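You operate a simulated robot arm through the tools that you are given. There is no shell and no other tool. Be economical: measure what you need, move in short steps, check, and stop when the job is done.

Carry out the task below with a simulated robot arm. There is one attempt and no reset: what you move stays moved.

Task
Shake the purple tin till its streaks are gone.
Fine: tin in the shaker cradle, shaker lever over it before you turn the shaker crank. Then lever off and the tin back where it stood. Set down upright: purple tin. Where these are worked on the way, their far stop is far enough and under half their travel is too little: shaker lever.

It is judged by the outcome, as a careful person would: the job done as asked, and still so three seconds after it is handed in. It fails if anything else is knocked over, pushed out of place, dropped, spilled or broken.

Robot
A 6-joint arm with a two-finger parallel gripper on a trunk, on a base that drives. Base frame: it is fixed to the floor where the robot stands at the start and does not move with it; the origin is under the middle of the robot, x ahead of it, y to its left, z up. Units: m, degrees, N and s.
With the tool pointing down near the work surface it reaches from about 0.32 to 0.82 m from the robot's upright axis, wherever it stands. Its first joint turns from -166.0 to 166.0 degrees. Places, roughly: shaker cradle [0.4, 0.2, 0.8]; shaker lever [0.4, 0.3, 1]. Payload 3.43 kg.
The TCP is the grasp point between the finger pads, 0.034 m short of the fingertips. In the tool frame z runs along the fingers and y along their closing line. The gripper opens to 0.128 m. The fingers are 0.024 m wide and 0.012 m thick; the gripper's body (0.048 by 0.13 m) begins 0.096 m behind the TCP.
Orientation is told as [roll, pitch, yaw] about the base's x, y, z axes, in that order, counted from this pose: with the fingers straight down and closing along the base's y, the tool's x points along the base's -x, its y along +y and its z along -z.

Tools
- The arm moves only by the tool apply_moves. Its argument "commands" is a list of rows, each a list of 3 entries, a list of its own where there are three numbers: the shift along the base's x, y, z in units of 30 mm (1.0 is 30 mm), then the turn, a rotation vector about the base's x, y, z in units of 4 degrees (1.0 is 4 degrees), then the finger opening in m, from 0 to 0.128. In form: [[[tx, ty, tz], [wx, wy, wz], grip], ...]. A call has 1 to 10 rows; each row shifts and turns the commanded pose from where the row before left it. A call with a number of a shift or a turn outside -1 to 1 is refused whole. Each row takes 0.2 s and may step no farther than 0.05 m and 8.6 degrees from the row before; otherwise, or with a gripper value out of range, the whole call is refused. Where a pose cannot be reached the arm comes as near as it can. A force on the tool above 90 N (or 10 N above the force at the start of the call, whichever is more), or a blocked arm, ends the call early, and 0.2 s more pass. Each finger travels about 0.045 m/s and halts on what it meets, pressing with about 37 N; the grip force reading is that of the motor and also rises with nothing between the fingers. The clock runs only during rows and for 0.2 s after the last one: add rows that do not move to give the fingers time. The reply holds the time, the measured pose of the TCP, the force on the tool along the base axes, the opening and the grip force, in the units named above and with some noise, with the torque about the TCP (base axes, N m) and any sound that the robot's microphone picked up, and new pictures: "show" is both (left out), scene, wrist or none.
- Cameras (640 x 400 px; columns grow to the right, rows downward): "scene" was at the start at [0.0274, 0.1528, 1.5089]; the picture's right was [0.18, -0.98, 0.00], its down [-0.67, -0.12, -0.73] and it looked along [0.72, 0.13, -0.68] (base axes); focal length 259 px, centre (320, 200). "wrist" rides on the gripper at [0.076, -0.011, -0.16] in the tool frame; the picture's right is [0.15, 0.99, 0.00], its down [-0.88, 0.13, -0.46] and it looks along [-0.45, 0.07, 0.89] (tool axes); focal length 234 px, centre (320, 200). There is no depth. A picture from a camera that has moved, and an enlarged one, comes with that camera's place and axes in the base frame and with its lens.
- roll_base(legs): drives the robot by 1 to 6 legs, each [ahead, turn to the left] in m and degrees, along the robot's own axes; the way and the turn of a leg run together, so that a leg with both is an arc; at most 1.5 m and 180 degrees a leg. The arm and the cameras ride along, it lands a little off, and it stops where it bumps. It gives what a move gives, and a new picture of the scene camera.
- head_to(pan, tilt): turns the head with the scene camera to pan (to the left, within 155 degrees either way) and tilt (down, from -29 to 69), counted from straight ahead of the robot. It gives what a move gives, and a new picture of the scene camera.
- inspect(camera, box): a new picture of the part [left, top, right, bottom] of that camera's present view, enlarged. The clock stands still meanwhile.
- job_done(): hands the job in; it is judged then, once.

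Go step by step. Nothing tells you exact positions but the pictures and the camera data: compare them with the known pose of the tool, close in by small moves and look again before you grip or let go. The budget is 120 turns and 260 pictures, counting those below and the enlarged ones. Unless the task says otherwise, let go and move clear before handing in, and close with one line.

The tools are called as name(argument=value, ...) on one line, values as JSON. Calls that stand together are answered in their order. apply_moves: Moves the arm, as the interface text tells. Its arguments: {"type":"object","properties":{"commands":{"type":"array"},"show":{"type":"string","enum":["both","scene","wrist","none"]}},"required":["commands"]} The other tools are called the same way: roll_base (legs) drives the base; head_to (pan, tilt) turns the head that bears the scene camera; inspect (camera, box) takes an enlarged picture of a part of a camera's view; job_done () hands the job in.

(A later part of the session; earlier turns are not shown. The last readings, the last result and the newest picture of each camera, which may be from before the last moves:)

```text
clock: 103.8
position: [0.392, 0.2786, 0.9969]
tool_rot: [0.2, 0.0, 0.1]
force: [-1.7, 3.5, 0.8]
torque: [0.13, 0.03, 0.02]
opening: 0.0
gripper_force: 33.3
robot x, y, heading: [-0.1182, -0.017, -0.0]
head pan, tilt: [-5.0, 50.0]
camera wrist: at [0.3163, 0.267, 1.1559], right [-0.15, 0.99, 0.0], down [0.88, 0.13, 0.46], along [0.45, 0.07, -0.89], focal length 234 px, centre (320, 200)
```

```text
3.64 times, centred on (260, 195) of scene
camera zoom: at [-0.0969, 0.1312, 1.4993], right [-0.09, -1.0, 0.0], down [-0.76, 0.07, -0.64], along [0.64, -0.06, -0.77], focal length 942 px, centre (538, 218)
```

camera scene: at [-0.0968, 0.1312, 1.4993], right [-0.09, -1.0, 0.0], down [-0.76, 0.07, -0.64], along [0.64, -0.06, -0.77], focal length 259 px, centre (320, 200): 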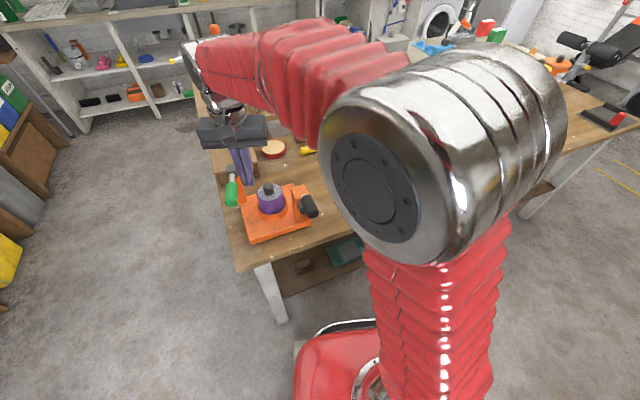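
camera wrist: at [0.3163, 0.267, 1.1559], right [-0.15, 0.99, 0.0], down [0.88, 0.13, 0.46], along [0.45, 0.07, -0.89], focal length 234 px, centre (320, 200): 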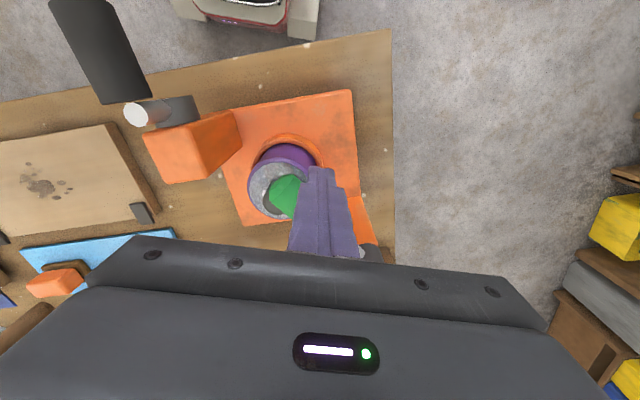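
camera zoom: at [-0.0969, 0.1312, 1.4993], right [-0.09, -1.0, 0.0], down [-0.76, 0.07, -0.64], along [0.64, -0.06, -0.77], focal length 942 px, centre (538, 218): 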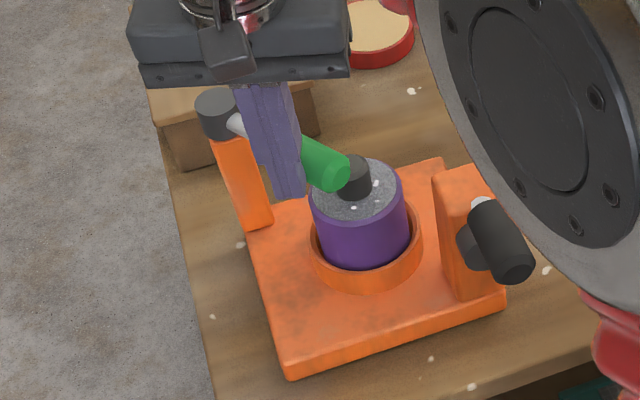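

apply_moves(commands=[[[0.2, -0.25, 0], [0, 0, 0], 0.0], [[0.2, -0.22, 0], [0, 0, 0], 0.0], [[0.2, -0.2, 0], [0, 0, 0], 0.0]], show="wrist")

inspect(camera="scene", box=[200, 140, 320, 250])

```text
clock: 104.6
position: [0.4097, 0.2586, 0.9968]
tool_rot: [0.0, -0.1, -0.1]
force: [-1.4, 2.8, 1.6]
torque: [0.03, 0.02, 0.01]
opening: 0.0
gripper_force: 32.8
robot x, y, heading: [-0.1152, -0.0212, 0.1]
head pan, tilt: [-5.0, 50.0]
camera wrist: at [0.3335, 0.2467, 1.1563], right [-0.15, 0.99, 0.0], down [0.88, 0.13, 0.46], along [0.45, 0.07, -0.89], focal length 234 px, centre (320, 200)
```

wrist: 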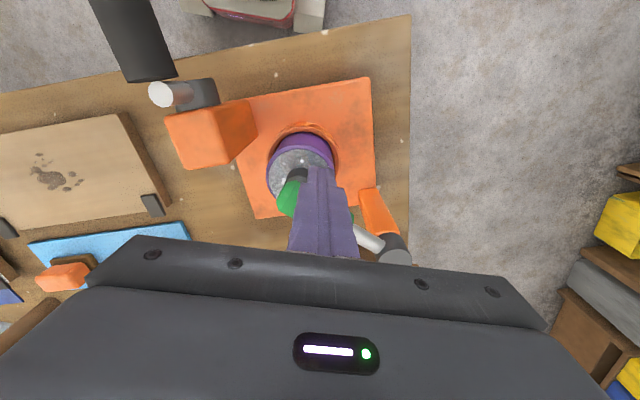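

```text
3.64 times, centred on (260, 195) of scene
camera zoom: at [-0.0969, 0.1312, 1.4993], right [-0.09, -1.0, 0.0], down [-0.76, 0.07, -0.64], along [0.64, -0.06, -0.77], focal length 942 px, centre (538, 218)
```

zoom: 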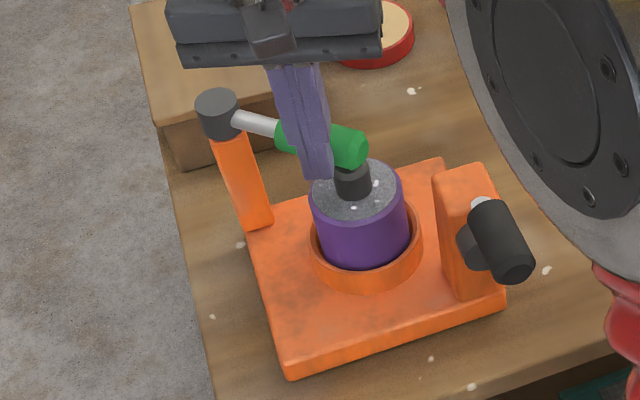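

apply_moves(commands=[[[0.25, -0.17, 0], [0, 0, 0], 0.0], [[0.25, -0.16, 0], [0, 0, 0], 0.0], [[0.24, -0.13, 0], [0, 0, 0], 0.0]], show="none")

apply_moves(commands=[[[0.25, -0.1, 0], [0, 0, 0], 0.0], [[0.25, -0.08, 0], [0, 0, 0], 0.0]], show="wrist")

inspect(camera="scene", box=[200, 140, 320, 250])

```text
clock: 105.2
position: [0.412, 0.2568, 0.997]
tool_rot: [0.6, 1.4, 0.2]
force: [-32.9, 8.3, 12.6]
torque: [0.15, 0.91, -0.19]
opening: 0.0001
gripper_force: 33.2
robot x, y, heading: [-0.1164, -0.0204, 0.2]
head pan, tilt: [-5.0, 50.0]
stopped in row 3: the force on the tool passed its limit at 99 N (the readings are from after the stop); the commanded pose is now the measured one
```

```text
clock: 105.8
position: [0.4124, 0.2576, 0.9954]
tool_rot: [0.7, 2.8, 0.4]
force: [-33.2, 7.6, 15.5]
torque: [0.08, 0.96, -0.25]
opening: 0.0
gripper_force: 32.9
robot x, y, heading: [-0.1154, -0.0194, 0.1]
head pan, tilt: [-5.0, 50.0]
stopped in row 2: the force on the tool passed its limit at 97 N (the readings are from after the stop); the commanded pose is now the measured one
camera wrist: at [0.3443, 0.2433, 1.1593], right [-0.15, 0.99, 0.02], down [0.9, 0.13, 0.41], along [0.41, 0.08, -0.91], focal length 234 px, centre (320, 200)
```

wrist: 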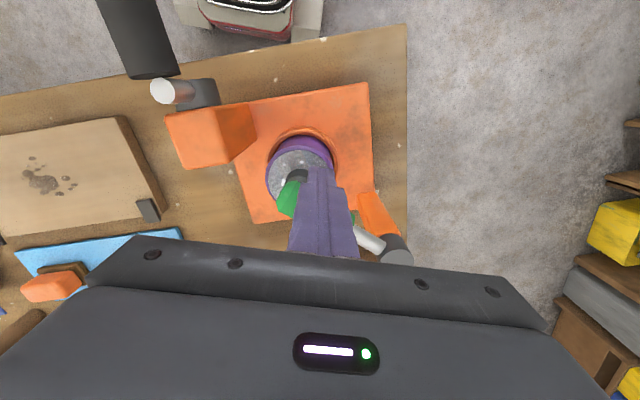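

```text
3.64 times, centred on (260, 195) of scene
camera zoom: at [-0.0998, 0.1312, 1.4994], right [-0.08, -1.0, 0.0], down [-0.76, 0.06, -0.64], along [0.64, -0.05, -0.77], focal length 942 px, centre (538, 218)
```

zoom: 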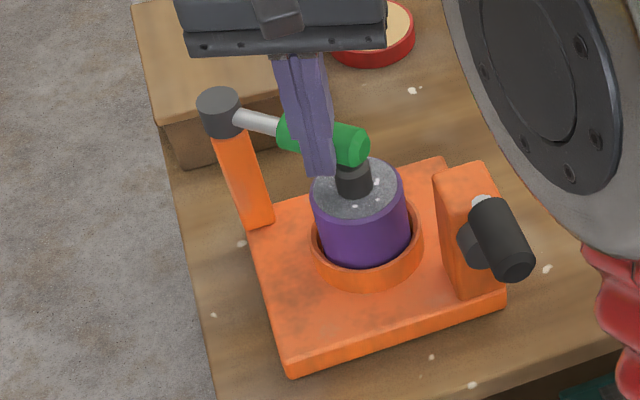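

The lever has hit its far stop and lies over the tin. I'll back off, straighten the tool and rise.

apply_moves(commands=[[[-0.5, 0.4, 0], [0, 0, 0], 0.0], [[-0.5, 0.4, 0.2], [-0.17, -0.7, -0.1], 0.0], [[0, 0, 0.9], [0, 0, 0], 0.0], [[0, 0, 0.9], [0, 0, 0], 0.0], [[0, 0, 0.9], [0, 0, 0], 0.0], [[-0.9, 0, 0.9], [0, 0, 0], 0.0], [[-0.9, -0.9, 0], [0, 0, 0], 0.0], [[-0.6, -0.9, 0], [0, 0, 0], 0.0]])

inspect(camera="scene", box=[220, 160, 320, 250])

inspect(camera="wrist", box=[200, 60, 420, 240])

```text
clock: 107.6
position: [0.3159, 0.2249, 1.108]
tool_rot: [0.0, -0.3, -0.1]
force: [0.1, -0.4, -0.8]
torque: [0.01, 0.02, 0.0]
opening: 0.0
gripper_force: 33.6
robot x, y, heading: [-0.1165, -0.02, 0.2]
head pan, tilt: [-5.0, 50.0]
camera scene: at [-0.0976, 0.1311, 1.4993], right [-0.08, -1.0, 0.0], down [-0.76, 0.06, -0.64], along [0.64, -0.05, -0.77], focal length 259 px, centre (320, 200)
camera wrist: at [0.2378, 0.2146, 1.2676], right [-0.14, 0.99, 0.0], down [0.88, 0.13, 0.46], along [0.46, 0.07, -0.89], focal length 234 px, centre (320, 200)
```

scene: 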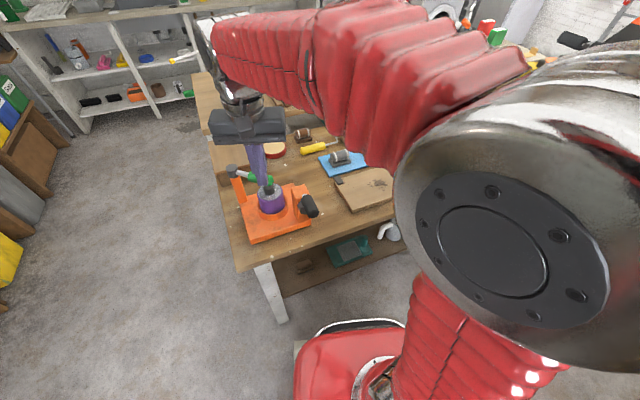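
wrist: 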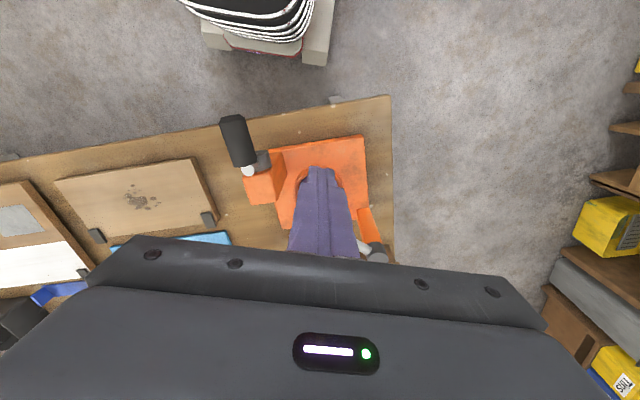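

```text
4.44 times, centred on (270, 205) of scene
camera zoom: at [-0.0976, 0.1311, 1.4993], right [-0.08, -1.0, 0.0], down [-0.76, 0.06, -0.64], along [0.64, -0.05, -0.77], focal length 1151 px, centre (542, 178)
```

zoom: 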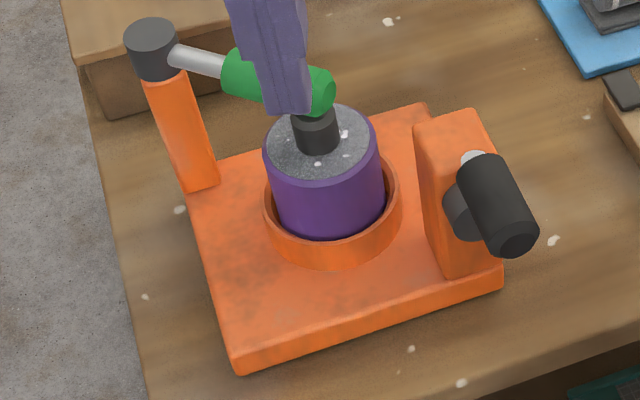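

```text
2.22 times, centred on (310, 150) of wrist
camera zoom: at [0.2378, 0.2146, 1.2676], right [-0.14, 0.99, 0.0], down [0.88, 0.13, 0.46], along [0.46, 0.07, -0.89], focal length 520 px, centre (342, 311)
```

zoom: 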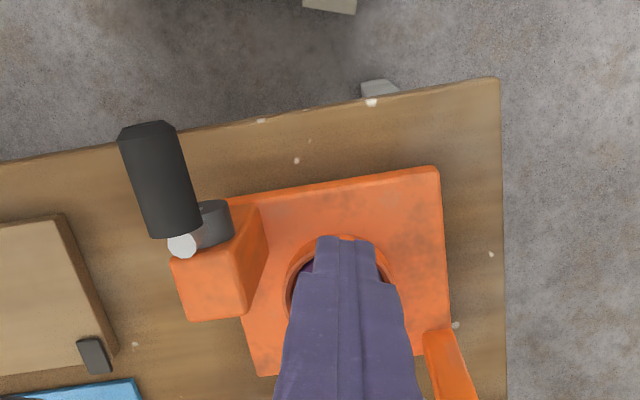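

The lever is over the tin. Next is the crank: its handle runs from about (0.350, 0.134, 0.971) to (0.296, 0.115, 0.978), on an axis yawed about 15°. I'll position over it with yaw 15°.

apply_moves(commands=[[[0, -0.9, 0], [0, 0, 0.94], 0.08], [[0, -0.9, 0], [0, 0, 0.94], 0.08], [[0, -0.9, 0], [0, 0, 0.94], 0.08], [[0, -0.73, -0.5], [0, 0.08, 0.93], 0.08], [[0, 0, -0.9], [0, 0, 0], 0.08]])

inspect(camera="wrist", box=[220, 80, 420, 240])

inspect(camera="scene", box=[240, 150, 340, 250])

```text
clock: 108.8
position: [0.315, 0.1234, 1.0683]
tool_rot: [0.0, 0.0, 14.9]
force: [0.8, 0.6, -0.2]
torque: [0.02, 0.0, -0.02]
opening: 0.0801
gripper_force: 0.1
robot x, y, heading: [-0.1164, -0.0151, 0.1]
head pan, tilt: [-5.0, 50.0]
camera scene: at [-0.0979, 0.1311, 1.4993], right [-0.08, -1.0, 0.0], down [-0.76, 0.06, -0.64], along [0.64, -0.05, -0.77], focal length 259 px, centre (320, 200)
camera wrist: at [0.2437, 0.0926, 1.2275], right [-0.4, 0.92, 0.0], down [0.82, 0.35, 0.46], along [0.42, 0.18, -0.89], focal length 234 px, centre (320, 200)
```

scene: 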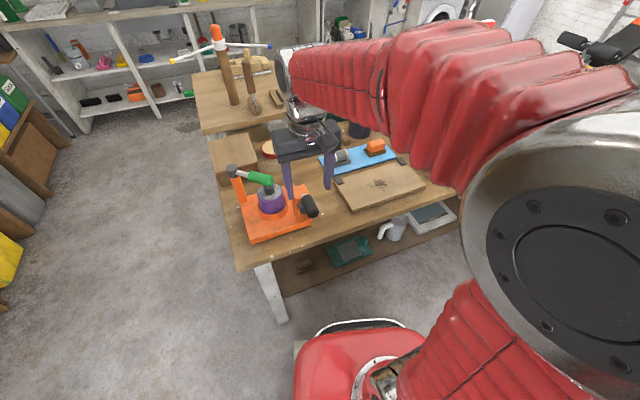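
wrist: 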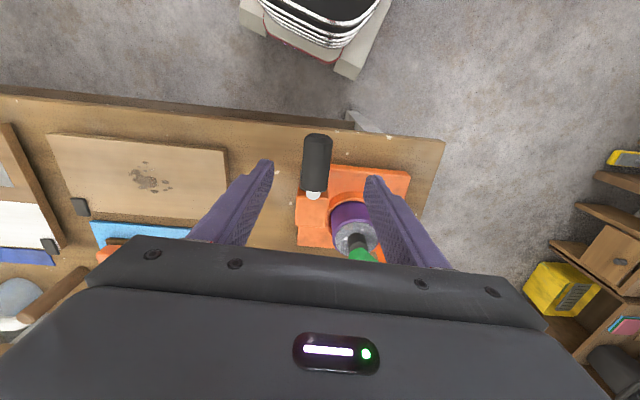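

```text
2.50 times, centred on (320, 160) of wrist
camera zoom: at [0.2437, 0.0926, 1.2275], right [-0.4, 0.92, 0.0], down [0.82, 0.35, 0.46], along [0.42, 0.18, -0.89], focal length 585 px, centre (320, 300)
```

zoom: 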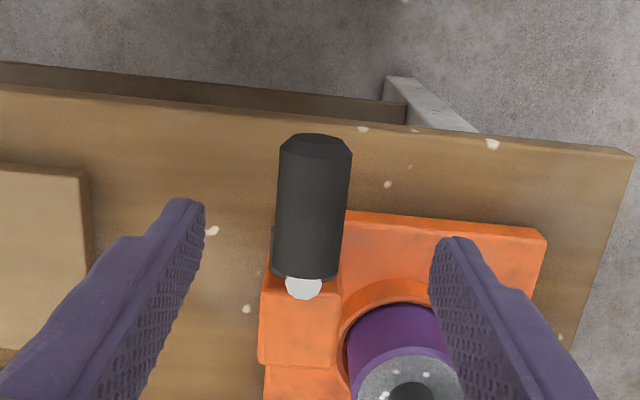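

```text
4.00 times, centred on (290, 200) of scene
camera zoom: at [-0.0979, 0.1311, 1.4993], right [-0.08, -1.0, 0.0], down [-0.76, 0.06, -0.64], along [0.64, -0.05, -0.77], focal length 1036 px, centre (440, 200)
```

zoom: 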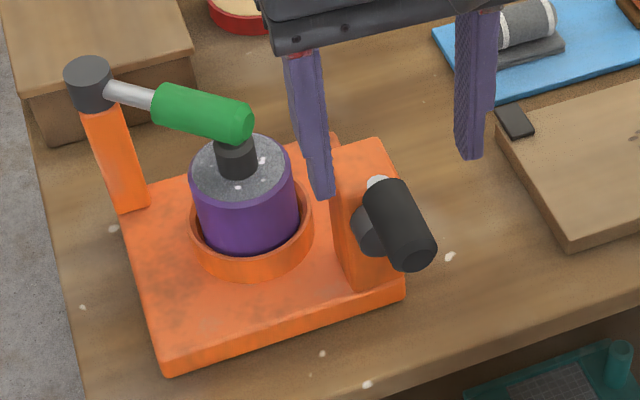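

apply_moves(commands=[[[0.1, -0.08, -0.9], [0, 0, 0.75], 0.08], [[0, 0, -0.9], [0, 0, 0], 0.07], [[0, 0, -0.9], [0, 0, 0], 0.06]], show="wrist")

inspect(camera="scene", box=[240, 150, 340, 250])

```text
clock: 109.6
position: [0.3175, 0.1213, 0.9856]
tool_rot: [0.0, 0.0, 17.8]
force: [-0.3, 0.6, 0.0]
torque: [0.04, -0.03, 0.02]
opening: 0.06
gripper_force: 0.0
robot x, y, heading: [-0.1154, -0.0179, 0.0]
head pan, tilt: [-5.0, 50.0]
camera wrist: at [0.2484, 0.0874, 1.1458], right [-0.44, 0.9, 0.0], down [0.8, 0.39, 0.46], along [0.41, 0.2, -0.89], focal length 234 px, centre (320, 200)
```

wrist: 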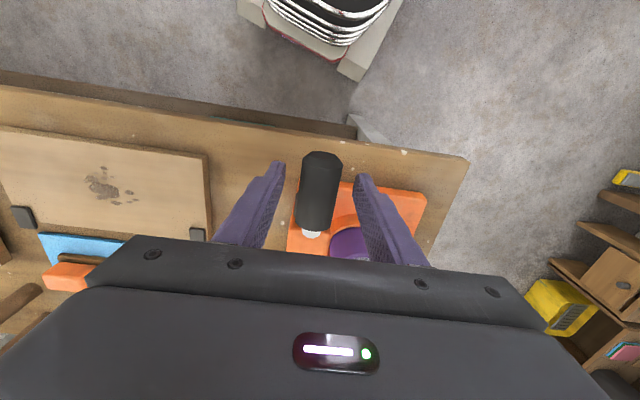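

```text
4.00 times, centred on (290, 200) of scene
camera zoom: at [-0.0979, 0.1311, 1.4993], right [-0.08, -1.0, 0.0], down [-0.76, 0.06, -0.64], along [0.64, -0.05, -0.77], focal length 1036 px, centre (440, 200)
```

zoom: 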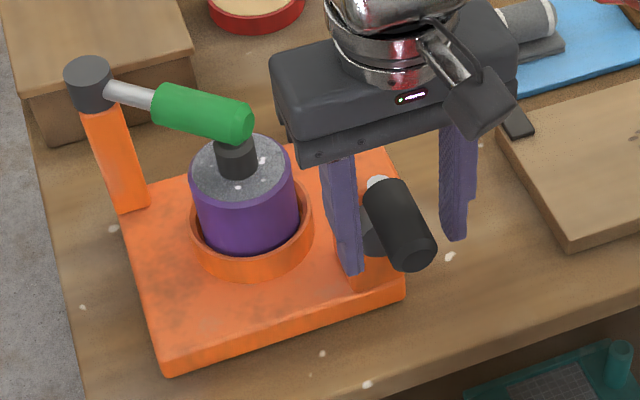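

apply_moves(commands=[[[0, 0, 0], [0, 0, 0], 0.03], [[0, 0, 0], [0, 0, 0], 0.0], [[0, 0, 0], [0, 0, 0], 0.0], [[0, 0, 0], [0, 0, 0], 0.0]], show="wrist")

```text
clock: 110.6
position: [0.3177, 0.12, 0.9865]
tool_rot: [0.1, -0.1, 17.8]
force: [-0.4, 0.3, -3.5]
torque: [0.01, -0.04, -1.08]
opening: 0.0312
gripper_force: 45.2
robot x, y, heading: [-0.1176, -0.0205, 0.1]
head pan, tilt: [-5.0, 50.0]
camera wrist: at [0.2484, 0.0875, 1.1459], right [-0.44, 0.9, 0.0], down [0.8, 0.39, 0.46], along [0.41, 0.2, -0.89], focal length 234 px, centre (320, 200)
```

wrist: 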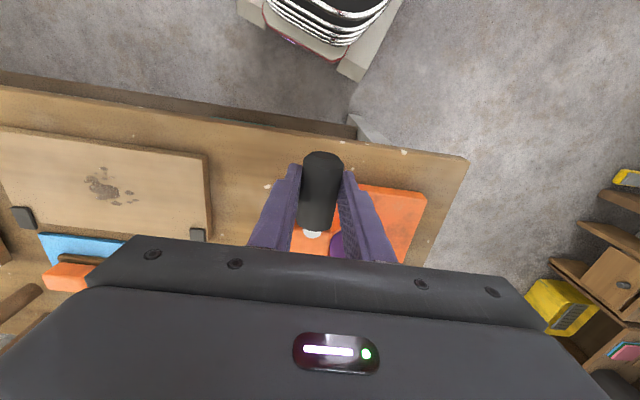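

The handle exerts -1 Nm of yaw torque, so its true yaw is smaller. I'll yaw back to find the zero.

apply_moves(commands=[[[0, 0, 0], [0, 0, -0.6], 0.0]], show="none")

apply_moves(commands=[[[0, 0, 0], [0, 0, -0.6], 0.0]], show="none")

```text
clock: 111.0
position: [0.3184, 0.1215, 0.9852]
tool_rot: [0.0, 0.0, 15.7]
force: [-2.9, 1.4, -1.7]
torque: [-0.02, 0.07, 2.06]
opening: 0.0317
gripper_force: 44.9
robot x, y, heading: [-0.1153, -0.0176, 0.3]
head pan, tilt: [-5.0, 50.0]
```

```text
clock: 111.4
position: [0.3172, 0.1212, 0.9872]
tool_rot: [0.1, 0.0, 13.1]
force: [0.2, -0.1, 2.9]
torque: [-0.03, 0.07, 2.08]
opening: 0.0328
gripper_force: 45.2
robot x, y, heading: [-0.119, -0.0204, 0.3]
head pan, tilt: [-5.0, 50.0]
```

apply_moves(commands=[[[0, 0, 0], [0, 0, 0.97], 0.0], [[0, 0, 0], [0, 0, 0], 0.0]], show="none")

```text
clock: 112.0
position: [0.3177, 0.1211, 0.9852]
tool_rot: [0.1, -0.1, 17.1]
force: [1.1, 0.2, 5.0]
torque: [0.02, -0.02, 0.74]
opening: 0.0312
gripper_force: 44.9
robot x, y, heading: [-0.1141, -0.0185, 0.0]
head pan, tilt: [-5.0, 50.0]
```

Aligned. Now I'll take a first small arc step toward -y' to learn the crank's stiffness and centre.

apply_moves(commands=[[[0.093, -0.296, -0.063], [0, 0, 0], 0.0]], show="none")

apply_moves(commands=[[[0.093, -0.296, -0.12], [0, 0, 0], 0.0]], show="scene")

```text
clock: 112.4
position: [0.3211, 0.1115, 0.9853]
tool_rot: [0.0, -0.1, 17.0]
force: [-0.7, -1.7, 20.0]
torque: [-0.11, 0.22, 1.22]
opening: 0.031
gripper_force: 44.9
robot x, y, heading: [-0.1175, -0.0214, 0.1]
head pan, tilt: [-5.0, 50.0]
```

```text
clock: 112.8
position: [0.3242, 0.1024, 0.9808]
tool_rot: [0.0, -0.2, 17.0]
force: [-1.1, -18.2, 37.7]
torque: [-0.32, 0.12, 1.16]
opening: 0.0311
gripper_force: 44.8
robot x, y, heading: [-0.1176, -0.0162, -0.1]
head pan, tilt: [-5.0, 50.0]
camera scene: at [-0.0987, 0.1306, 1.4994], right [-0.08, -1.0, 0.0], down [-0.76, 0.07, -0.64], along [0.64, -0.05, -0.77], focal length 259 px, centre (320, 200)
```

scene: 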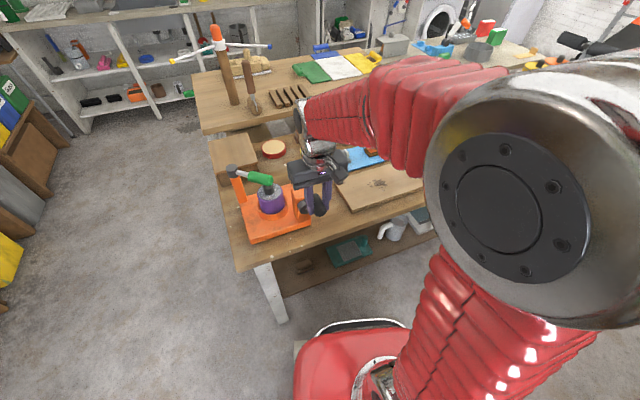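

apply_moves(commands=[[[0.121, -0.385, -0.043], [0, 0, 0], 0.0]], show="none")

apply_moves(commands=[[[0.121, -0.386, -0.31], [0, 0, 0], 0.0]], show="none")

```text
clock: 113.2
position: [0.3279, 0.0929, 0.9756]
tool_rot: [0.2, 0.1, 16.9]
force: [8.0, 14.1, -13.8]
torque: [0.45, -0.87, 1.03]
opening: 0.0311
gripper_force: 45.1
robot x, y, heading: [-0.1204, -0.0171, 0.0]
head pan, tilt: [-5.0, 50.0]
```

```text
clock: 113.6
position: [0.3306, 0.0818, 0.9686]
tool_rot: [0.3, 0.3, 17.0]
force: [9.4, 42.4, -30.2]
torque: [0.7, 0.5, 0.61]
opening: 0.0306
gripper_force: 45.3
robot x, y, heading: [-0.1166, -0.0176, 0.4]
head pan, tilt: [-5.0, 50.0]
```

The forces now fit a crank centre at y'≈0.028, z≈0.921 (TCP terms) with R≈0.065. I'll follow that circle.

apply_moves(commands=[[[0.048, -0.153, -0.52], [0, 0, 0], 0.0]], show="none")

apply_moves(commands=[[[0.065, -0.207, -0.523], [0, 0, 0], 0.0]], show="scene")

inspect(camera="scene", box=[240, 150, 340, 250])

```text
clock: 114.0
position: [0.3326, 0.0749, 0.9541]
tool_rot: [0.1, 0.0, 17.1]
force: [5.1, 28.1, -5.2]
torque: [0.33, 0.5, 0.53]
opening: 0.0306
gripper_force: 45.3
robot x, y, heading: [-0.1174, -0.0163, 0.2]
head pan, tilt: [-5.0, 50.0]
```

```text
clock: 114.4
position: [0.3331, 0.0727, 0.9386]
tool_rot: [0.4, 0.0, 17.0]
force: [-9.1, 57.8, 4.8]
torque: [1.12, 0.24, 0.85]
opening: 0.0305
gripper_force: 44.9
robot x, y, heading: [-0.1139, -0.0209, 0.2]
head pan, tilt: [-5.0, 50.0]
camera scene: at [-0.0984, 0.1325, 1.4992], right [-0.08, -1.0, 0.0], down [-0.76, 0.06, -0.64], along [0.64, -0.05, -0.77], focal length 259 px, centre (320, 200)
```

scene: 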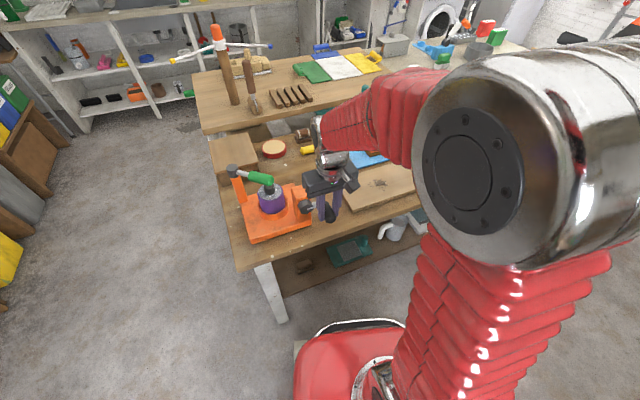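

```text
4.00 times, centred on (290, 200) of scene
camera zoom: at [-0.0984, 0.1325, 1.4992], right [-0.08, -1.0, 0.0], down [-0.76, 0.06, -0.64], along [0.64, -0.05, -0.77], focal length 1036 px, centre (440, 200)
```

zoom: 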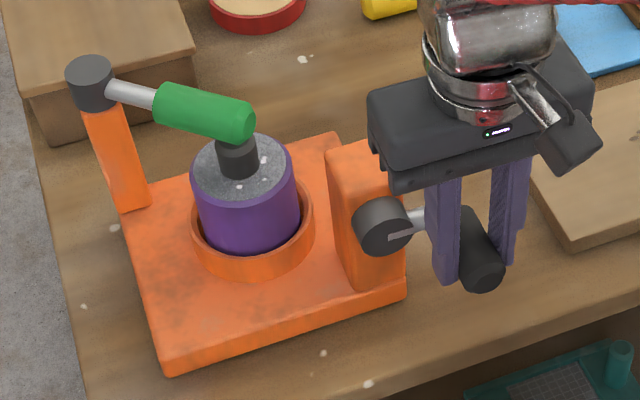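

The crank is turning. The data refit well to centre y'=0.018, z=0.940, R=0.045. I'll continue with that circle and check the forces.

apply_moves(commands=[[[-0.105, 0.334, -0.44], [0, 0, 0], 0.0]], show="none")

apply_moves(commands=[[[-0.078, 0.248, -0.45], [0, 0, 0], 0.0]], show="none")

apply_moves(commands=[[[-0.12, 0.382, -0.337], [0, 0, 0], 0.0]], show="none")

```text
clock: 114.8
position: [0.3319, 0.0757, 0.9247]
tool_rot: [-0.2, -0.1, 17.2]
force: [10.4, -7.4, -0.9]
torque: [-0.01, -0.52, 0.5]
opening: 0.0305
gripper_force: 44.9
robot x, y, heading: [-0.1186, -0.0173, 0.3]
head pan, tilt: [-5.0, 50.0]
```

```text
clock: 115.2
position: [0.3299, 0.0828, 0.9094]
tool_rot: [0.0, 0.3, 17.0]
force: [24.7, -35.2, -31.5]
torque: [-0.59, -0.86, 0.91]
opening: 0.0309
gripper_force: 45.4
robot x, y, heading: [-0.115, -0.0202, 0.1]
head pan, tilt: [-5.0, 50.0]
```

```text
clock: 115.6
position: [0.3251, 0.0966, 0.898]
tool_rot: [0.0, 0.5, 17.0]
force: [22.6, -27.1, -56.7]
torque: [-0.52, -0.56, 0.68]
opening: 0.0311
gripper_force: 45.3
robot x, y, heading: [-0.1155, -0.0152, 0.3]
head pan, tilt: [-5.0, 50.0]
```

apply_moves(commands=[[[-0.15, 0.477, -0.437], [0, 0, 0], 0.0]], show="none")

apply_moves(commands=[[[-0.17, 0.541, 0], [0, 0, 0], 0.0]], show="none")

apply_moves(commands=[[[-0.159, 0.506, 0.193], [0, 0, 0], 0.0]], show="scene")

inspect(camera="scene", box=[240, 150, 340, 250])

```text
clock: 116.0
position: [0.3205, 0.1143, 0.8923]
tool_rot: [0.2, -0.3, 16.9]
force: [-16.6, 0.6, 33.5]
torque: [-0.29, 1.33, 0.68]
opening: 0.0305
gripper_force: 45.3
robot x, y, heading: [-0.1197, -0.0188, -0.0]
head pan, tilt: [-5.0, 50.0]
```

```text
clock: 116.4
position: [0.3159, 0.1292, 0.8913]
tool_rot: [0.1, -0.2, 17.1]
force: [-17.5, -16.2, 55.4]
torque: [-0.37, 0.49, 0.92]
opening: 0.0306
gripper_force: 45.0
robot x, y, heading: [-0.1178, -0.0151, 0.3]
head pan, tilt: [-5.0, 50.0]
```

```text
clock: 116.8
position: [0.3116, 0.1425, 0.8957]
tool_rot: [0.1, -0.2, 17.0]
force: [-4.0, -30.5, 48.4]
torque: [-0.53, -0.15, 0.59]
opening: 0.0306
gripper_force: 45.2
robot x, y, heading: [-0.1143, -0.0145, 0.4]
head pan, tilt: [-5.0, 50.0]
camera scene: at [-0.0989, 0.1303, 1.4995], right [-0.09, -1.0, 0.0], down [-0.76, 0.07, -0.64], along [0.64, -0.05, -0.77], focal length 259 px, centre (320, 200)
```

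scene: 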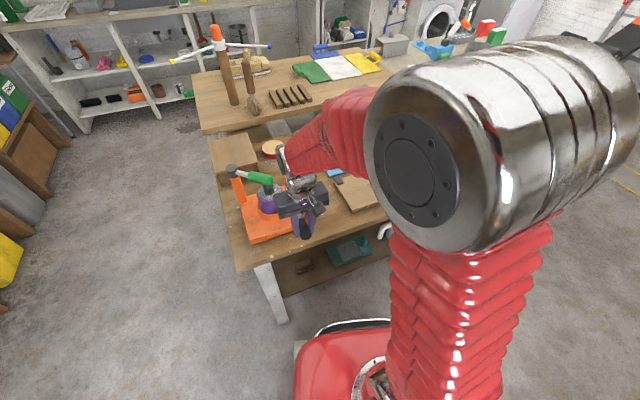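

```text
4.00 times, centred on (290, 200) of scene
camera zoom: at [-0.0989, 0.1303, 1.4995], right [-0.09, -1.0, 0.0], down [-0.76, 0.07, -0.64], along [0.64, -0.05, -0.77], focal length 1036 px, centre (440, 200)
```

zoom: 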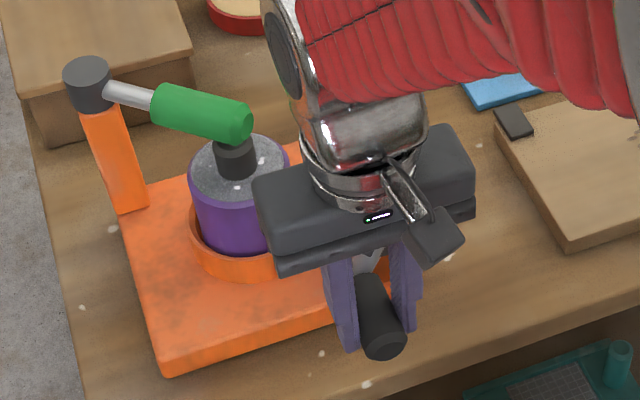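

The crank turns and the flecks on the tin look fewer. I'll continue around with the refined circle (centre 0.0195/0.940, R 0.0467).

apply_moves(commands=[[[-0.119, 0.378, 0.543], [0, 0, 0], 0.0], [[-0.081, 0.258, 0.467], [0, 0, 0], 0.0]], show="none")

apply_moves(commands=[[[-0.028, 0.089, 0.533], [0, 0, 0], 0.0], [[0.028, -0.089, 0.533], [0, 0, 0], 0.0]], show="none")

apply_moves(commands=[[[0.081, -0.258, 0.467], [0, 0, 0], 0.0], [[0.124, -0.394, 0.347], [0, 0, 0], 0.0]], show="none")

inspect(camera="scene", box=[240, 150, 340, 250])

```text
clock: 117.4
position: [0.3052, 0.1655, 0.924]
tool_rot: [0.3, 0.0, 17.0]
force: [-0.5, 36.2, -16.8]
torque: [0.62, 0.31, 0.68]
opening: 0.0305
gripper_force: 44.9
robot x, y, heading: [-0.1098, -0.0172, -0.1]
head pan, tilt: [-5.0, 50.0]
```

```text
clock: 118.0
position: [0.3031, 0.165, 0.9568]
tool_rot: [0.1, -0.2, 16.9]
force: [-7.4, 42.3, 14.6]
torque: [0.88, 0.13, 0.69]
opening: 0.0307
gripper_force: 45.3
robot x, y, heading: [-0.1125, -0.0146, 0.3]
head pan, tilt: [-5.0, 50.0]
```

```text
clock: 118.6
position: [0.3106, 0.1442, 0.9839]
tool_rot: [0.1, -0.3, 17.0]
force: [-7.3, 27.5, 48.7]
torque: [0.55, 0.07, 0.72]
opening: 0.0306
gripper_force: 45.1
robot x, y, heading: [-0.1152, -0.0207, 0.2]
head pan, tilt: [-5.0, 50.0]
```

```text
4.00 times, centred on (290, 200) of scene
camera zoom: at [-0.0994, 0.1316, 1.4993], right [-0.08, -1.0, 0.0], down [-0.76, 0.06, -0.64], along [0.64, -0.05, -0.77], focal length 1036 px, centre (440, 200)
```

zoom: 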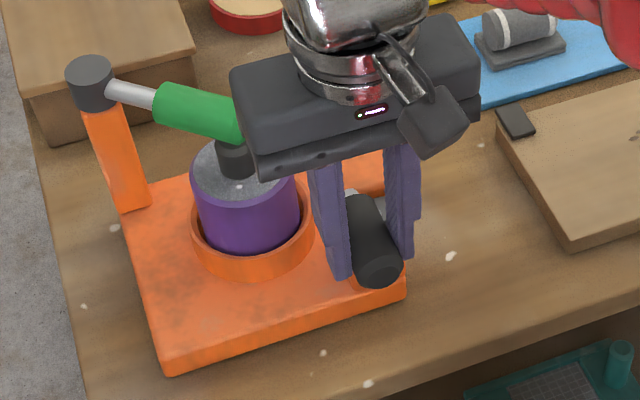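

apply_moves(commands=[[[0.136, -0.432, 0.253], [0, 0, 0], 0.0], [[0.166, -0.528, 0], [0, 0, 0], 0.0], [[0.156, -0.496, -0.19], [0, 0, 0], 0.0]], show="none")

apply_moves(commands=[[[0.126, -0.401, -0.353], [0, 0, 0], 0.0], [[0.083, -0.264, -0.48], [0, 0, 0], 0.0], [[0.029, -0.092, -0.543], [0, 0, 0], 0.0]], show="scene")

inspect(camera="scene", box=[240, 170, 320, 240])

```text
clock: 119.4
position: [0.3254, 0.0981, 0.9846]
tool_rot: [-0.2, 0.0, 16.9]
force: [12.7, -15.1, 30.3]
torque: [-0.29, -0.25, 0.72]
opening: 0.0307
gripper_force: 45.1
robot x, y, heading: [-0.1181, -0.0185, 0.1]
head pan, tilt: [-5.0, 50.0]
```

```text
clock: 120.2
position: [0.3337, 0.0737, 0.9408]
tool_rot: [-0.2, -0.1, 17.0]
force: [28.3, -37.4, 0.2]
torque: [-0.64, -0.73, 0.6]
opening: 0.0306
gripper_force: 45.0
robot x, y, heading: [-0.1189, -0.0182, 0.3]
head pan, tilt: [-5.0, 50.0]
camera scene: at [-0.0965, 0.1303, 1.4994], right [-0.09, -1.0, 0.0], down [-0.76, 0.07, -0.64], along [0.64, -0.05, -0.77], focal length 259 px, centre (320, 200)
```

scene: 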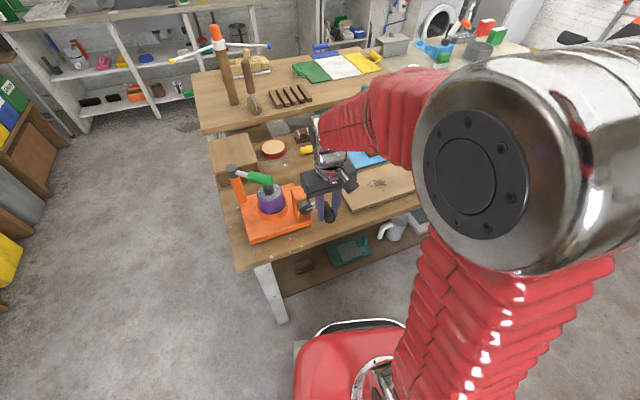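

```text
5.71 times, centred on (280, 205) of scene
camera zoom: at [-0.0965, 0.1303, 1.4994], right [-0.09, -1.0, 0.0], down [-0.76, 0.07, -0.64], along [0.64, -0.05, -0.77], focal length 1480 px, centre (549, 171)
```

zoom: 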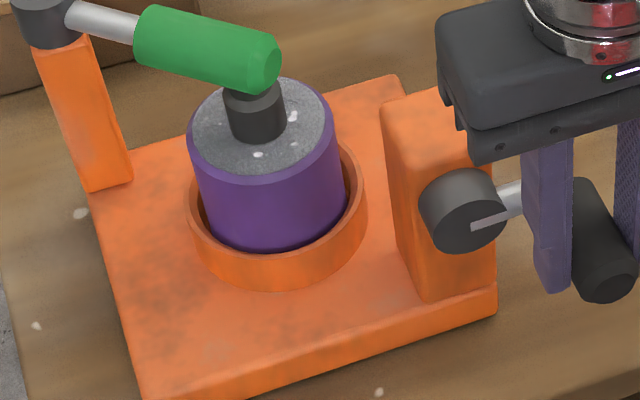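

One turn is done and some flecks remain. The forces are acceptable, so I'll run another full turn.

apply_moves(commands=[[[-0.014, 0.044, -0.543], [0, 0, 0], 0.0], [[-0.083, 0.264, -0.48], [0, 0, 0], 0.0], [[-0.126, 0.401, -0.353], [0, 0, 0], 0.0], [[-0.156, 0.496, -0.19], [0, 0, 0], 0.0], [[-0.166, 0.528, 0], [0, 0, 0], 0.0], [[-0.156, 0.496, 0.19], [0, 0, 0], 0.0], [[-0.126, 0.401, 0.353], [0, 0, 0], 0.0], [[-0.083, 0.264, 0.48], [0, 0, 0], 0.0], [[-0.029, 0.092, 0.543], [0, 0, 0], 0.0]], show="none")

apply_moves(commands=[[[0.029, -0.092, 0.543], [0, 0, 0], 0.0], [[0.083, -0.264, 0.48], [0, 0, 0], 0.0], [[0.126, -0.401, 0.353], [0, 0, 0], 0.0], [[0.156, -0.496, 0.19], [0, 0, 0], 0.0], [[0.166, -0.528, 0], [0, 0, 0], 0.0], [[0.156, -0.496, -0.19], [0, 0, 0], 0.0], [[0.126, -0.401, -0.353], [0, 0, 0], 0.0], [[0.083, -0.264, -0.48], [0, 0, 0], 0.0], [[0.029, -0.092, -0.543], [0, 0, 0], 0.0]], show="none")

inspect(camera="scene", box=[240, 170, 320, 240])

```text
clock: 122.2
position: [0.302, 0.1678, 0.9432]
tool_rot: [0.4, -0.1, 16.9]
force: [-22.1, 49.8, 0.0]
torque: [1.17, 0.48, 0.76]
opening: 0.0306
gripper_force: 45.0
robot x, y, heading: [-0.1154, -0.02, 0.1]
head pan, tilt: [-5.0, 50.0]
```

```text
clock: 124.2
position: [0.3315, 0.0739, 0.9422]
tool_rot: [-0.1, 0.3, 16.9]
force: [-5.2, -37.4, -0.7]
torque: [-0.8, 0.26, 0.51]
opening: 0.0303
gripper_force: 45.1
robot x, y, heading: [-0.1161, -0.017, 0.3]
head pan, tilt: [-5.0, 50.0]
```

```text
5.71 times, centred on (280, 205) of scene
camera zoom: at [-0.0979, 0.1303, 1.4994], right [-0.09, -1.0, 0.0], down [-0.76, 0.07, -0.64], along [0.64, -0.05, -0.77], focal length 1480 px, centre (549, 171)
```

zoom: 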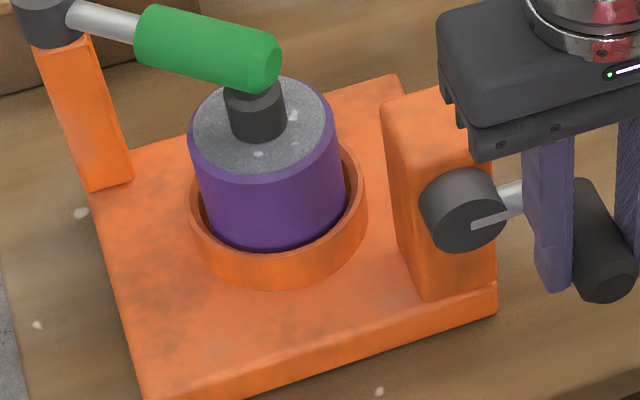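

The flecks are fading. I'll go on for another two turns.

apply_moves(commands=[[[-0.015, 0.048, -0.543], [0, 0, 0], 0.0], [[-0.086, 0.275, -0.48], [0, 0, 0], 0.0], [[-0.131, 0.417, -0.353], [0, 0, 0], 0.0], [[-0.162, 0.516, -0.19], [0, 0, 0], 0.0], [[-0.173, 0.549, 0], [0, 0, 0], 0.0], [[-0.162, 0.516, 0.19], [0, 0, 0], 0.0], [[-0.131, 0.417, 0.353], [0, 0, 0], 0.0], [[-0.086, 0.275, 0.48], [0, 0, 0], 0.0], [[-0.03, 0.096, 0.543], [0, 0, 0], 0.0]], show="none")

apply_moves(commands=[[[0.03, -0.096, 0.543], [0, 0, 0], 0.0], [[0.086, -0.275, 0.48], [0, 0, 0], 0.0], [[0.131, -0.417, 0.353], [0, 0, 0], 0.0], [[0.162, -0.516, 0.19], [0, 0, 0], 0.0], [[0.173, -0.549, 0], [0, 0, 0], 0.0], [[0.162, -0.516, -0.19], [0, 0, 0], 0.0], [[0.131, -0.417, -0.353], [0, 0, 0], 0.0], [[0.086, -0.275, -0.48], [0, 0, 0], 0.0], [[0.03, -0.096, -0.543], [0, 0, 0], 0.0]], show="none")

inspect(camera="scene", box=[240, 170, 320, 240])

```text
clock: 126.2
position: [0.3014, 0.1691, 0.9431]
tool_rot: [0.0, -0.1, 17.0]
force: [-24.4, 8.8, -1.0]
torque: [0.23, 0.4, 0.61]
opening: 0.0304
gripper_force: 44.8
robot x, y, heading: [-0.1203, -0.0165, 0.5]
head pan, tilt: [-5.0, 50.0]
```

```text
clock: 128.2
position: [0.3325, 0.0736, 0.9396]
tool_rot: [0.2, 0.1, 16.9]
force: [0.4, -18.8, -0.6]
torque: [-0.39, -0.01, 0.79]
opening: 0.0303
gripper_force: 45.0
robot x, y, heading: [-0.1186, -0.019, 0.1]
head pan, tilt: [-5.0, 50.0]
```

```text
5.71 times, centred on (280, 205) of scene
camera zoom: at [-0.0978, 0.1307, 1.4994], right [-0.08, -1.0, 0.0], down [-0.76, 0.07, -0.64], along [0.64, -0.05, -0.77], focal length 1480 px, centre (549, 171)
```

zoom: 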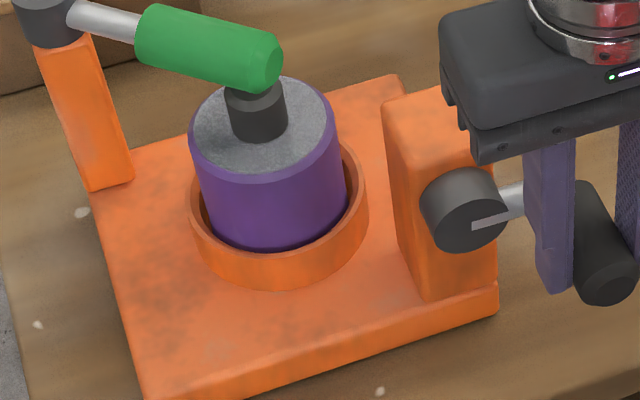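

The flecks are gone from view. I'll turn another three-quarters for margin, ending with the crank handle up as it was.

apply_moves(commands=[[[-0.03, 0.096, -0.543], [0, 0, 0], 0.0], [[-0.086, 0.275, -0.48], [0, 0, 0], 0.0], [[-0.131, 0.417, -0.353], [0, 0, 0], 0.0], [[-0.162, 0.516, -0.19], [0, 0, 0], 0.0], [[-0.173, 0.549, 0], [0, 0, 0], 0.0], [[-0.162, 0.516, 0.19], [0, 0, 0], 0.0], [[-0.131, 0.417, 0.353], [0, 0, 0], 0.0], [[-0.086, 0.275, 0.48], [0, 0, 0], 0.0], [[-0.03, 0.096, 0.543], [0, 0, 0], 0.0]], show="none")

apply_moves(commands=[[[0.03, -0.096, 0.543], [0, 0, 0], 0.0], [[0.086, -0.275, 0.48], [0, 0, 0], 0.0], [[0.131, -0.417, 0.353], [0, 0, 0], 0.0], [[0.162, -0.516, 0.19], [0, 0, 0], 0.0], [[0.08, -0.25, 0], [0, 0, 0], 0.0], [[0, 0, 0], [0, 0, 0], 0.035], [[0, 0, 0], [0, 0, 0], 0.05], [[0, 0, 0], [0, 0, 0], 0.06]], show="scene")

inspect(camera="scene", box=[240, 170, 320, 240])

```text
clock: 130.2
position: [0.3034, 0.1685, 0.9442]
tool_rot: [0.1, -0.1, 17.0]
force: [-23.7, 26.5, 1.3]
torque: [0.59, 0.52, 0.82]
opening: 0.0307
gripper_force: 45.2
robot x, y, heading: [-0.1149, -0.0161, 0.5]
head pan, tilt: [-5.0, 50.0]
```

```text
clock: 132.0
position: [0.32, 0.1201, 0.9895]
tool_rot: [0.1, 0.0, 17.0]
force: [0.4, 1.1, -0.1]
torque: [0.0, 0.02, -0.04]
opening: 0.06
gripper_force: 0.1
robot x, y, heading: [-0.1135, -0.018, 0.1]
head pan, tilt: [-5.0, 50.0]
camera scene: at [-0.0978, 0.1312, 1.4993], right [-0.08, -1.0, 0.0], down [-0.76, 0.06, -0.64], along [0.64, -0.05, -0.77], focal length 259 px, centre (320, 200)
```

scene: 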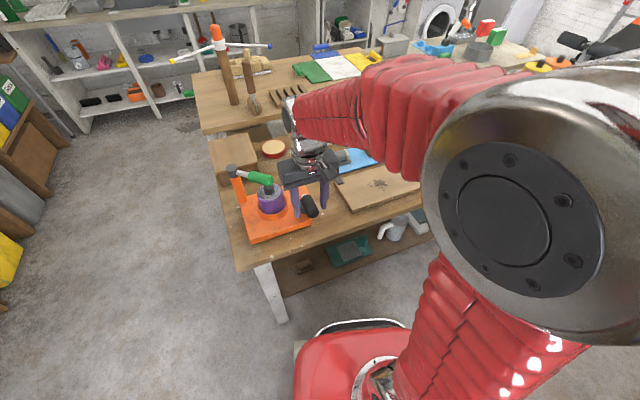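

```text
5.71 times, centred on (280, 205) of scene
camera zoom: at [-0.0978, 0.1312, 1.4993], right [-0.08, -1.0, 0.0], down [-0.76, 0.06, -0.64], along [0.64, -0.05, -0.77], focal length 1480 px, centre (549, 171)
```

zoom: 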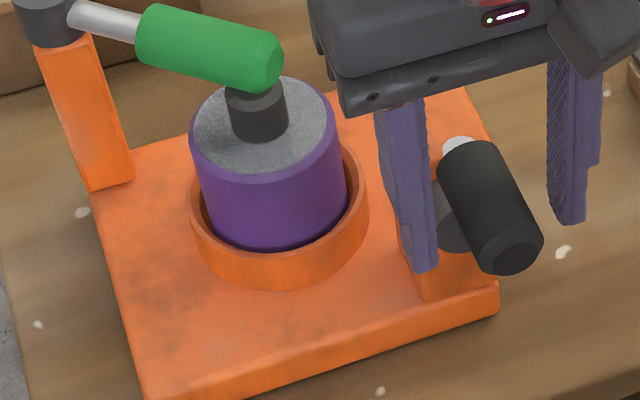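

The lid is clean. Next I'll rise and take the closed fingers to the far (+x, -y) side of the lever, to swing it back.

apply_moves(commands=[[[0, 0, 0.9], [0, 0, 0], 0.06], [[0, 0, 1], [0, 0, 0], 0.03], [[0, 0, 1], [0, 0, 0], 0.0], [[0.87, 0.2, 0.3], [0, 0, -0.85], 0.0], [[0.87, 0.4, 0], [0, 0, -0.85], 0.0], [[0.87, 0.6, 0], [0, 0, -0.85], 0.0], [[0.87, 0.8, 0], [0, 0, -0.85], 0.0], [[0.87, 0.8, 0], [0, 0, -0.85], 0.0], [[0.87, 0.8, 0], [0, 0, 0], 0.0]])

inspect(camera="scene", box=[220, 150, 320, 250])

```text
clock: 134.0
position: [0.4755, 0.2302, 1.0863]
tool_rot: [0.1, -0.1, -0.1]
force: [0.3, 0.9, 0.3]
torque: [-0.01, -0.02, -0.01]
opening: 0.0
gripper_force: 32.5
robot x, y, heading: [-0.117, -0.02, -0.0]
head pan, tilt: [-5.0, 50.0]
camera scene: at [-0.0979, 0.1312, 1.4993], right [-0.09, -1.0, 0.0], down [-0.76, 0.07, -0.64], along [0.64, -0.05, -0.77], focal length 259 px, centre (320, 200)
camera wrist: at [0.3988, 0.2191, 1.2455], right [-0.14, 0.99, 0.0], down [0.88, 0.13, 0.46], along [0.45, 0.07, -0.89], focal length 234 px, centre (320, 200)
```

scene: 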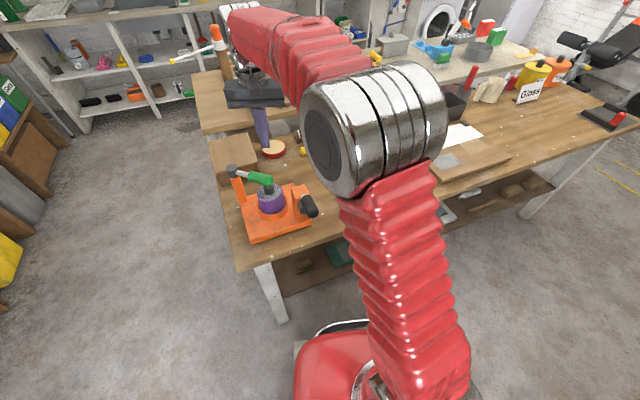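
wrist: 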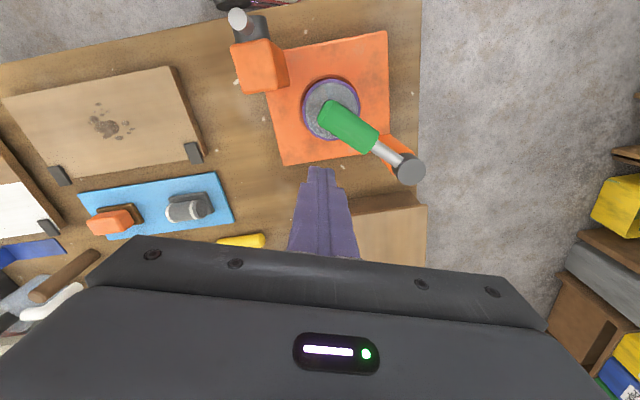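

```text
4.00 times, centred on (270, 200) of scene
camera zoom: at [-0.0979, 0.1312, 1.4993], right [-0.09, -1.0, 0.0], down [-0.76, 0.07, -0.64], along [0.64, -0.05, -0.77], focal length 1036 px, centre (520, 200)
```

zoom: 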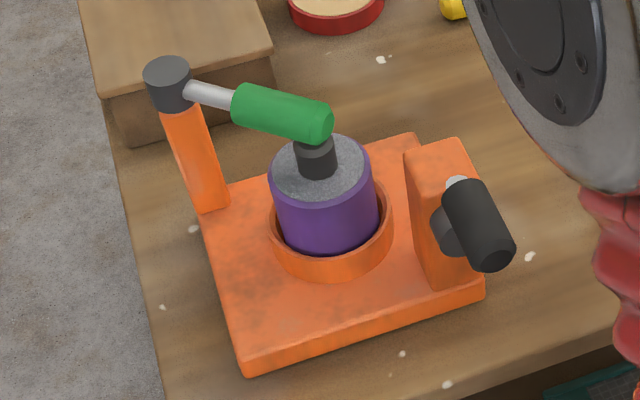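

apply_moves(commands=[[[0, 0, -0.9], [0, 0, 0], 0.0], [[0, 0, -0.9], [0, 0, 0], 0.0], [[0, 0, -0.9], [0, 0, 0], 0.0], [[0, 0, -0.3], [0, 0, 0], 0.0]], show="none")

apply_moves(commands=[[[-0.5, 0.15, 0], [0, 0, 0], 0.0], [[-0.5, 0.15, 0], [0, 0, 0], 0.0], [[-0.45, 0.2, 0], [0, 0, 0], 0.0], [[-0.45, 0.23, 0], [0, 0, 0], 0.0]], show="wrist")

inspect(camera="scene", box=[220, 150, 320, 250])

```text
clock: 135.0
position: [0.4754, 0.2303, 0.9944]
tool_rot: [0.2, 0.0, 0.0]
force: [0.0, 0.2, 0.6]
torque: [0.02, -0.01, 0.0]
opening: 0.0001
gripper_force: 33.1
robot x, y, heading: [-0.1184, -0.0189, 0.3]
head pan, tilt: [-5.0, 50.0]
```

```text
clock: 136.0
position: [0.4183, 0.252, 0.9948]
tool_rot: [0.1, -0.1, 0.1]
force: [2.0, -0.4, 1.7]
torque: [-0.04, -0.07, -0.01]
opening: 0.0
gripper_force: 33.5
robot x, y, heading: [-0.1152, -0.018, 0.1]
head pan, tilt: [-5.0, 50.0]
camera wrist: at [0.3416, 0.2407, 1.1545], right [-0.15, 0.99, 0.0], down [0.88, 0.13, 0.46], along [0.45, 0.07, -0.89], focal length 234 px, centre (320, 200)
```

wrist: 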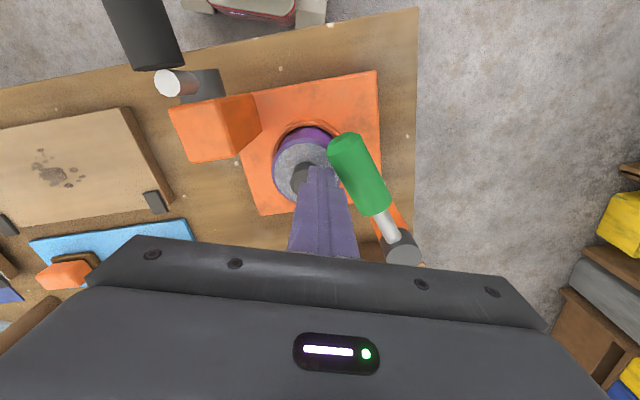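

```text
4.00 times, centred on (270, 200) of scene
camera zoom: at [-0.0976, 0.1312, 1.4993], right [-0.08, -1.0, 0.0], down [-0.76, 0.06, -0.64], along [0.64, -0.05, -0.77], focal length 1036 px, centre (520, 200)
```

zoom: 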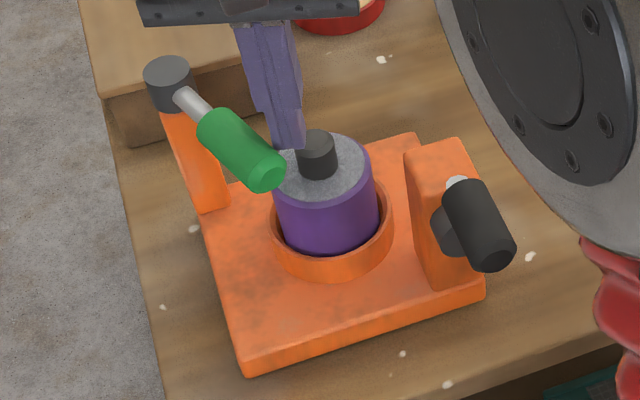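

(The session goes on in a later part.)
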